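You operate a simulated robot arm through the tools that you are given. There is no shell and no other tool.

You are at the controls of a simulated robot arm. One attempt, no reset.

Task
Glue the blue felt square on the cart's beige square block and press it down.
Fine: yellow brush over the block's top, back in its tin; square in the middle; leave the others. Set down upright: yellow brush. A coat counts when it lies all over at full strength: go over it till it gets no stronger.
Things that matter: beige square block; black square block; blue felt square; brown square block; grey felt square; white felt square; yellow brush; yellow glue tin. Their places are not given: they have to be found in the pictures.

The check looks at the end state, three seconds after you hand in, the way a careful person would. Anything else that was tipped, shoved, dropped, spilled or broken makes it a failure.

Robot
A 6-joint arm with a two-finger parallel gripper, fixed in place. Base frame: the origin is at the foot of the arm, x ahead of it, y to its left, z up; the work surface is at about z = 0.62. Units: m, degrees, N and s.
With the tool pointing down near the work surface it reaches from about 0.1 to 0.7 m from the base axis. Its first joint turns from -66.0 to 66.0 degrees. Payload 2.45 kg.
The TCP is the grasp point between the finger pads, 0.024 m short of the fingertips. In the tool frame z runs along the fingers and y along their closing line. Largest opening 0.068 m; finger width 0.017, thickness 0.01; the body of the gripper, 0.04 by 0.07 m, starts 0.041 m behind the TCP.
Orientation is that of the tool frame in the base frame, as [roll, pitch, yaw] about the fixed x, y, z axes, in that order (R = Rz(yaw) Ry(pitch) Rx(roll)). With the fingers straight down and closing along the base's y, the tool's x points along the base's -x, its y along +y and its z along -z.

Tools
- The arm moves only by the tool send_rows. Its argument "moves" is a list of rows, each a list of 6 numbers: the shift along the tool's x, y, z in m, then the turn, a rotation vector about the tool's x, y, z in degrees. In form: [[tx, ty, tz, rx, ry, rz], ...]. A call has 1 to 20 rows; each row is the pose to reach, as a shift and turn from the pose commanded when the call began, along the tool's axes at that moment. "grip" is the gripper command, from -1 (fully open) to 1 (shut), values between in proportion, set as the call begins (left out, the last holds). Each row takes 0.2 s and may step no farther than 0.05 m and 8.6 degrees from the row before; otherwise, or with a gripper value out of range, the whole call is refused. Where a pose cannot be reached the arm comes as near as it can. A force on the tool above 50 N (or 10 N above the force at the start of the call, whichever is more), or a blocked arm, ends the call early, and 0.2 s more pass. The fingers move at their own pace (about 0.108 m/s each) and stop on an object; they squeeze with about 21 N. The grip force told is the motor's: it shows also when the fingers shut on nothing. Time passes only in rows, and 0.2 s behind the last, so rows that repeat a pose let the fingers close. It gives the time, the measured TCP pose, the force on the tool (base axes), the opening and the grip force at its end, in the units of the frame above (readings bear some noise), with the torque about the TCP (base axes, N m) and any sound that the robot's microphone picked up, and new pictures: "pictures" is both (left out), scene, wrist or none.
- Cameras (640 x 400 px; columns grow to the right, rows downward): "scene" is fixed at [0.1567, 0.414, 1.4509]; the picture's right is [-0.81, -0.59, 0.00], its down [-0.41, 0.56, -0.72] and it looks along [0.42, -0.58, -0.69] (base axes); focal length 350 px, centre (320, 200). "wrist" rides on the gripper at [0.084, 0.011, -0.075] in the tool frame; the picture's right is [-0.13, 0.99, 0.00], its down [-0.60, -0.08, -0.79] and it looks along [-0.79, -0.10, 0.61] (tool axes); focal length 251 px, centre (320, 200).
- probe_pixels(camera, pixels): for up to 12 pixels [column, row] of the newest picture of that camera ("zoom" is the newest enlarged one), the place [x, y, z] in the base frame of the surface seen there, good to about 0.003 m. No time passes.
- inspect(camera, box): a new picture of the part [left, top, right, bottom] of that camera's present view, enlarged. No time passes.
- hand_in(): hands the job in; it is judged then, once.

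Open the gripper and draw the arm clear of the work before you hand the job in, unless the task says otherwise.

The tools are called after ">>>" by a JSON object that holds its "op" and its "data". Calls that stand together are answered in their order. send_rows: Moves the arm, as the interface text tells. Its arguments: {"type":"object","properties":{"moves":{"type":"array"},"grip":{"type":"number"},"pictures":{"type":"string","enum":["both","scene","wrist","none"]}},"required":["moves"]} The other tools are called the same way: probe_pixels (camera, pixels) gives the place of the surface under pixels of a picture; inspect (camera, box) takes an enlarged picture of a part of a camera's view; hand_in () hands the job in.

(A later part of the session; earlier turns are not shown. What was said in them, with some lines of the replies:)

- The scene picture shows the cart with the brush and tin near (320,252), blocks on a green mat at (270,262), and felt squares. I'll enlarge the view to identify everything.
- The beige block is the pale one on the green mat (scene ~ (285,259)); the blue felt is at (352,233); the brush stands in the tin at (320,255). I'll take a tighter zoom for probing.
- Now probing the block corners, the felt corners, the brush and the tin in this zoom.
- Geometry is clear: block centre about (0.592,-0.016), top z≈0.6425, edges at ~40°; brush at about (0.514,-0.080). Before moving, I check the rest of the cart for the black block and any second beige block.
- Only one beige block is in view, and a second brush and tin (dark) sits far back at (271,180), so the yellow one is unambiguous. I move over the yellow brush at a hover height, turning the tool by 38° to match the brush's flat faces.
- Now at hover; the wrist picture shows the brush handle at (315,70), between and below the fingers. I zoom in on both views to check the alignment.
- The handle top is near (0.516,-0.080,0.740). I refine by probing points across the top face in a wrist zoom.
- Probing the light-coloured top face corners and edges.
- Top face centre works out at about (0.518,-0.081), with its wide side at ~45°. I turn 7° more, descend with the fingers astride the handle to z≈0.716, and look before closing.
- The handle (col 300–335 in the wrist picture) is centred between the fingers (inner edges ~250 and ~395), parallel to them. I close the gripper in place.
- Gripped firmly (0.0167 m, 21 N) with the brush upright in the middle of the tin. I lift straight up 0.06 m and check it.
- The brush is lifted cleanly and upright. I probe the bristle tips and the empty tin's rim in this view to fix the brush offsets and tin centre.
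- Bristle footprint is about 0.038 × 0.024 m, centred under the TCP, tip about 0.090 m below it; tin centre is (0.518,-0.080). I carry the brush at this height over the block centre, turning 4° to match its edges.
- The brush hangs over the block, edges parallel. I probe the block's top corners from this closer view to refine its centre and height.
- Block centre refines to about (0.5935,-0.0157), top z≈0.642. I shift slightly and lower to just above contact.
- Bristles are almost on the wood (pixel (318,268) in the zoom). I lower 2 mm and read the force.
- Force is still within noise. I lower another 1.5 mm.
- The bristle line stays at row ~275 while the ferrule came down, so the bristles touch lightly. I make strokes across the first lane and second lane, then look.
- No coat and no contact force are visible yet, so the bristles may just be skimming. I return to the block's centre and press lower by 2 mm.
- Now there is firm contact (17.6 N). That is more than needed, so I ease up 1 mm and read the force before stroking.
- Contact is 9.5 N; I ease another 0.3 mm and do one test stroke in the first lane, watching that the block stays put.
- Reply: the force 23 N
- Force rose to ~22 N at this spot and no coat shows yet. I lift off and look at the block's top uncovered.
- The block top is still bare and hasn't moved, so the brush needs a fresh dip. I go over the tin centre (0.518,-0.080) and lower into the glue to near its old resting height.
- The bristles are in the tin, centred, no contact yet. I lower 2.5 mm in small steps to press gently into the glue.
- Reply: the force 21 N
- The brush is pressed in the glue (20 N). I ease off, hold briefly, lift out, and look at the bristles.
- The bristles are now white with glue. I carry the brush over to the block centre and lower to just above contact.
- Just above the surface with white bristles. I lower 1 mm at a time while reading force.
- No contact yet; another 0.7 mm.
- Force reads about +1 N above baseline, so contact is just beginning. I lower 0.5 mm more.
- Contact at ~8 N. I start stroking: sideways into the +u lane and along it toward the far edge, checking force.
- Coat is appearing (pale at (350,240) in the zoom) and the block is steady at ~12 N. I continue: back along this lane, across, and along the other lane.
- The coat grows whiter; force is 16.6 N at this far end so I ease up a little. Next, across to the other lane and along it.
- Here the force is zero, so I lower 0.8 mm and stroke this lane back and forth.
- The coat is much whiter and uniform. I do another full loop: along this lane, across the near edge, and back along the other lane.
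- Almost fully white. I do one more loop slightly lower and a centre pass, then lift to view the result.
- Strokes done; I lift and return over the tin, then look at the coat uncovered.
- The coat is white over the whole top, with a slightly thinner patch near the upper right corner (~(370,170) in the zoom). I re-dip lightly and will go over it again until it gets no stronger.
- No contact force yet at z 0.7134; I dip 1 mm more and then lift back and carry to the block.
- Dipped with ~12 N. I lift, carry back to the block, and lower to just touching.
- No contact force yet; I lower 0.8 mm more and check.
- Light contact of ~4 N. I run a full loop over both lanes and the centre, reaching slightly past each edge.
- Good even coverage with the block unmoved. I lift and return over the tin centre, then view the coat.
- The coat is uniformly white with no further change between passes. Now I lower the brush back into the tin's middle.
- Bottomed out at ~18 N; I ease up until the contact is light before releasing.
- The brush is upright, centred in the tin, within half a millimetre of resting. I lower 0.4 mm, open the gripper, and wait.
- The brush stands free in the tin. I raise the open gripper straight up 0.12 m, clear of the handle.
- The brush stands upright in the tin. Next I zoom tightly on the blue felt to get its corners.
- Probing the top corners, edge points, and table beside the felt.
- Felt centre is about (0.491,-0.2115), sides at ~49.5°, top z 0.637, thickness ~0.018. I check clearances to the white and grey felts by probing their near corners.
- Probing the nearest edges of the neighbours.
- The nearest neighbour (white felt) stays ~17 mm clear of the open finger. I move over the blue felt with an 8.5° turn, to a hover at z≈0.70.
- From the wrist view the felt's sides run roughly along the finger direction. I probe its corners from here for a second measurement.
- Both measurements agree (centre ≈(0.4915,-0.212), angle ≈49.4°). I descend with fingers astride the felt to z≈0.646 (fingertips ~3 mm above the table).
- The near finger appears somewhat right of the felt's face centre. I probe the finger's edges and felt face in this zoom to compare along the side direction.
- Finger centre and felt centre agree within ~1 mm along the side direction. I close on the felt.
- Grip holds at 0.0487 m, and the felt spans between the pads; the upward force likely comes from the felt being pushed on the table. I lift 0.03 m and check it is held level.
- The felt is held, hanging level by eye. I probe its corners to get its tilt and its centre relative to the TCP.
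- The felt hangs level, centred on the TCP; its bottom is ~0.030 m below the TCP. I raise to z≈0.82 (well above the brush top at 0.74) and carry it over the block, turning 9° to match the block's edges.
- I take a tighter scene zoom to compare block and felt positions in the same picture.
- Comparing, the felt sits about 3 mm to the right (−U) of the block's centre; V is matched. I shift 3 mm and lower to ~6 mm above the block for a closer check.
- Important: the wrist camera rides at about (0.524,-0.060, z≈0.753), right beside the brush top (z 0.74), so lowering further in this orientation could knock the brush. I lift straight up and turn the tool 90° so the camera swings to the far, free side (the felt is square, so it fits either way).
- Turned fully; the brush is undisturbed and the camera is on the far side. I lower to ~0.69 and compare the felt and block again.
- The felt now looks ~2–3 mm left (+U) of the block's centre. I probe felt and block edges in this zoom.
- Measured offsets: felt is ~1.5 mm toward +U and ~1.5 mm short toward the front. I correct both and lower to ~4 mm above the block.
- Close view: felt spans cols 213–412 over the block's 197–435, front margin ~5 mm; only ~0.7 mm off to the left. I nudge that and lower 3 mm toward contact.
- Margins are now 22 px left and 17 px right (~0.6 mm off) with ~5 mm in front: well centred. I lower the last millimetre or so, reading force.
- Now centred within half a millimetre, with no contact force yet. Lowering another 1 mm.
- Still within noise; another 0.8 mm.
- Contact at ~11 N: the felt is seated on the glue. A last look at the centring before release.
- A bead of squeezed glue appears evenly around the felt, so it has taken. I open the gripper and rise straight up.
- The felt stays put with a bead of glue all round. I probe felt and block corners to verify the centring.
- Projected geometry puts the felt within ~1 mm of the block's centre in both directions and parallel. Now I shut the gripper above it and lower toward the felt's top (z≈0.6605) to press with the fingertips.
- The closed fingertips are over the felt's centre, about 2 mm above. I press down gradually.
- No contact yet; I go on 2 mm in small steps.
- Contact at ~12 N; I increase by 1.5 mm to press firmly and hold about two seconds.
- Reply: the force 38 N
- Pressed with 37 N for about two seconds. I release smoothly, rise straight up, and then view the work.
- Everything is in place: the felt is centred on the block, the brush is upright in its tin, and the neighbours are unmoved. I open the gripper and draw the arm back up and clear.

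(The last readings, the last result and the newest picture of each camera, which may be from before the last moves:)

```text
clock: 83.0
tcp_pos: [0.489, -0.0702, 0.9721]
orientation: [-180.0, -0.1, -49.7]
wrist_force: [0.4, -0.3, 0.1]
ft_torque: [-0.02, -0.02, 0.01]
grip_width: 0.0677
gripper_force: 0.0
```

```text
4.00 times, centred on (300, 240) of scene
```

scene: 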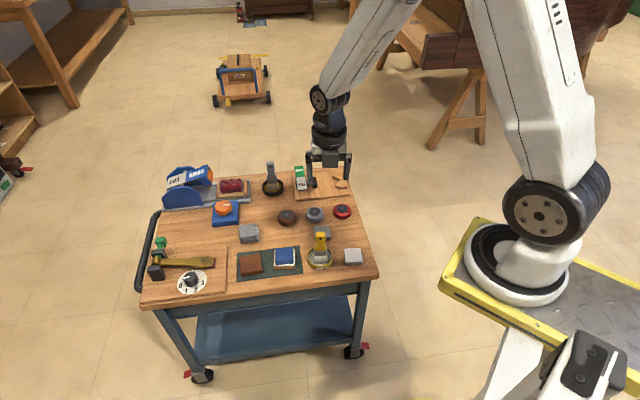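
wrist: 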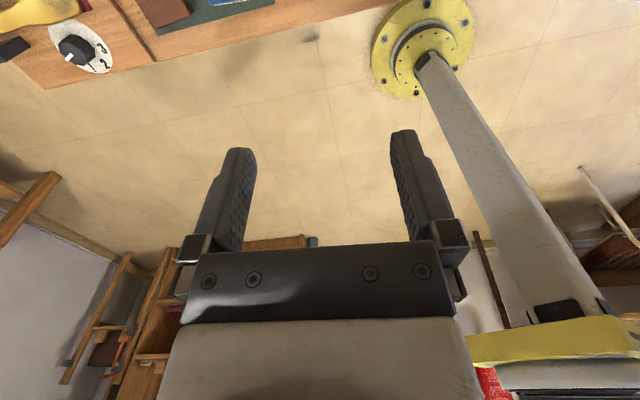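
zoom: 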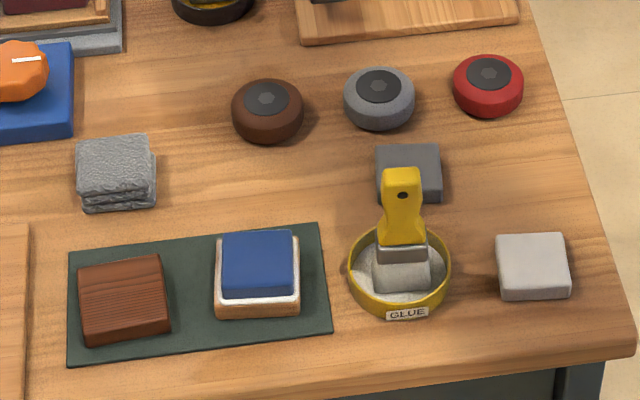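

The final picture shows the felt glued in the middle of the beige block at (257,265), the brush upright in its tin at (402,240), everything else where it was, and the arm clear with its gripper open. I hand in.

>>> {"op": "hand_in", "data": {}}

```text
The job is handed in.
```

The blue felt square is glued on the beige block and pressed down. The brush is back upright in its yellow tin, and I have handed the job in. I don't have the verdict of the check.

- **Coat:** The first strokes left nothing, because the brush was not loaded. I dipped it in the glue and went over the whole top, then dipped again and did another full pass. The last pass made the coat no stronger.
- **Felt:** It sits within about 1 mm of the block's centre and in line with its edges. Glue shows on all the sides I could see. I pressed it with about 37 N for roughly two seconds.
- **Block:** It slid about 1 mm on its mat during the pressing.
- **Other items:** In the last pictures everything else near the work, including the brown block and the grey and white felts, is where it was at the start. I never found the black block in the pictures, so I can't say anything about it.

While I was lowering the felt, the wrist camera came close to the top of the brush. I lifted away and turned the gripper 90° before placing the felt, and the brush was not touched.
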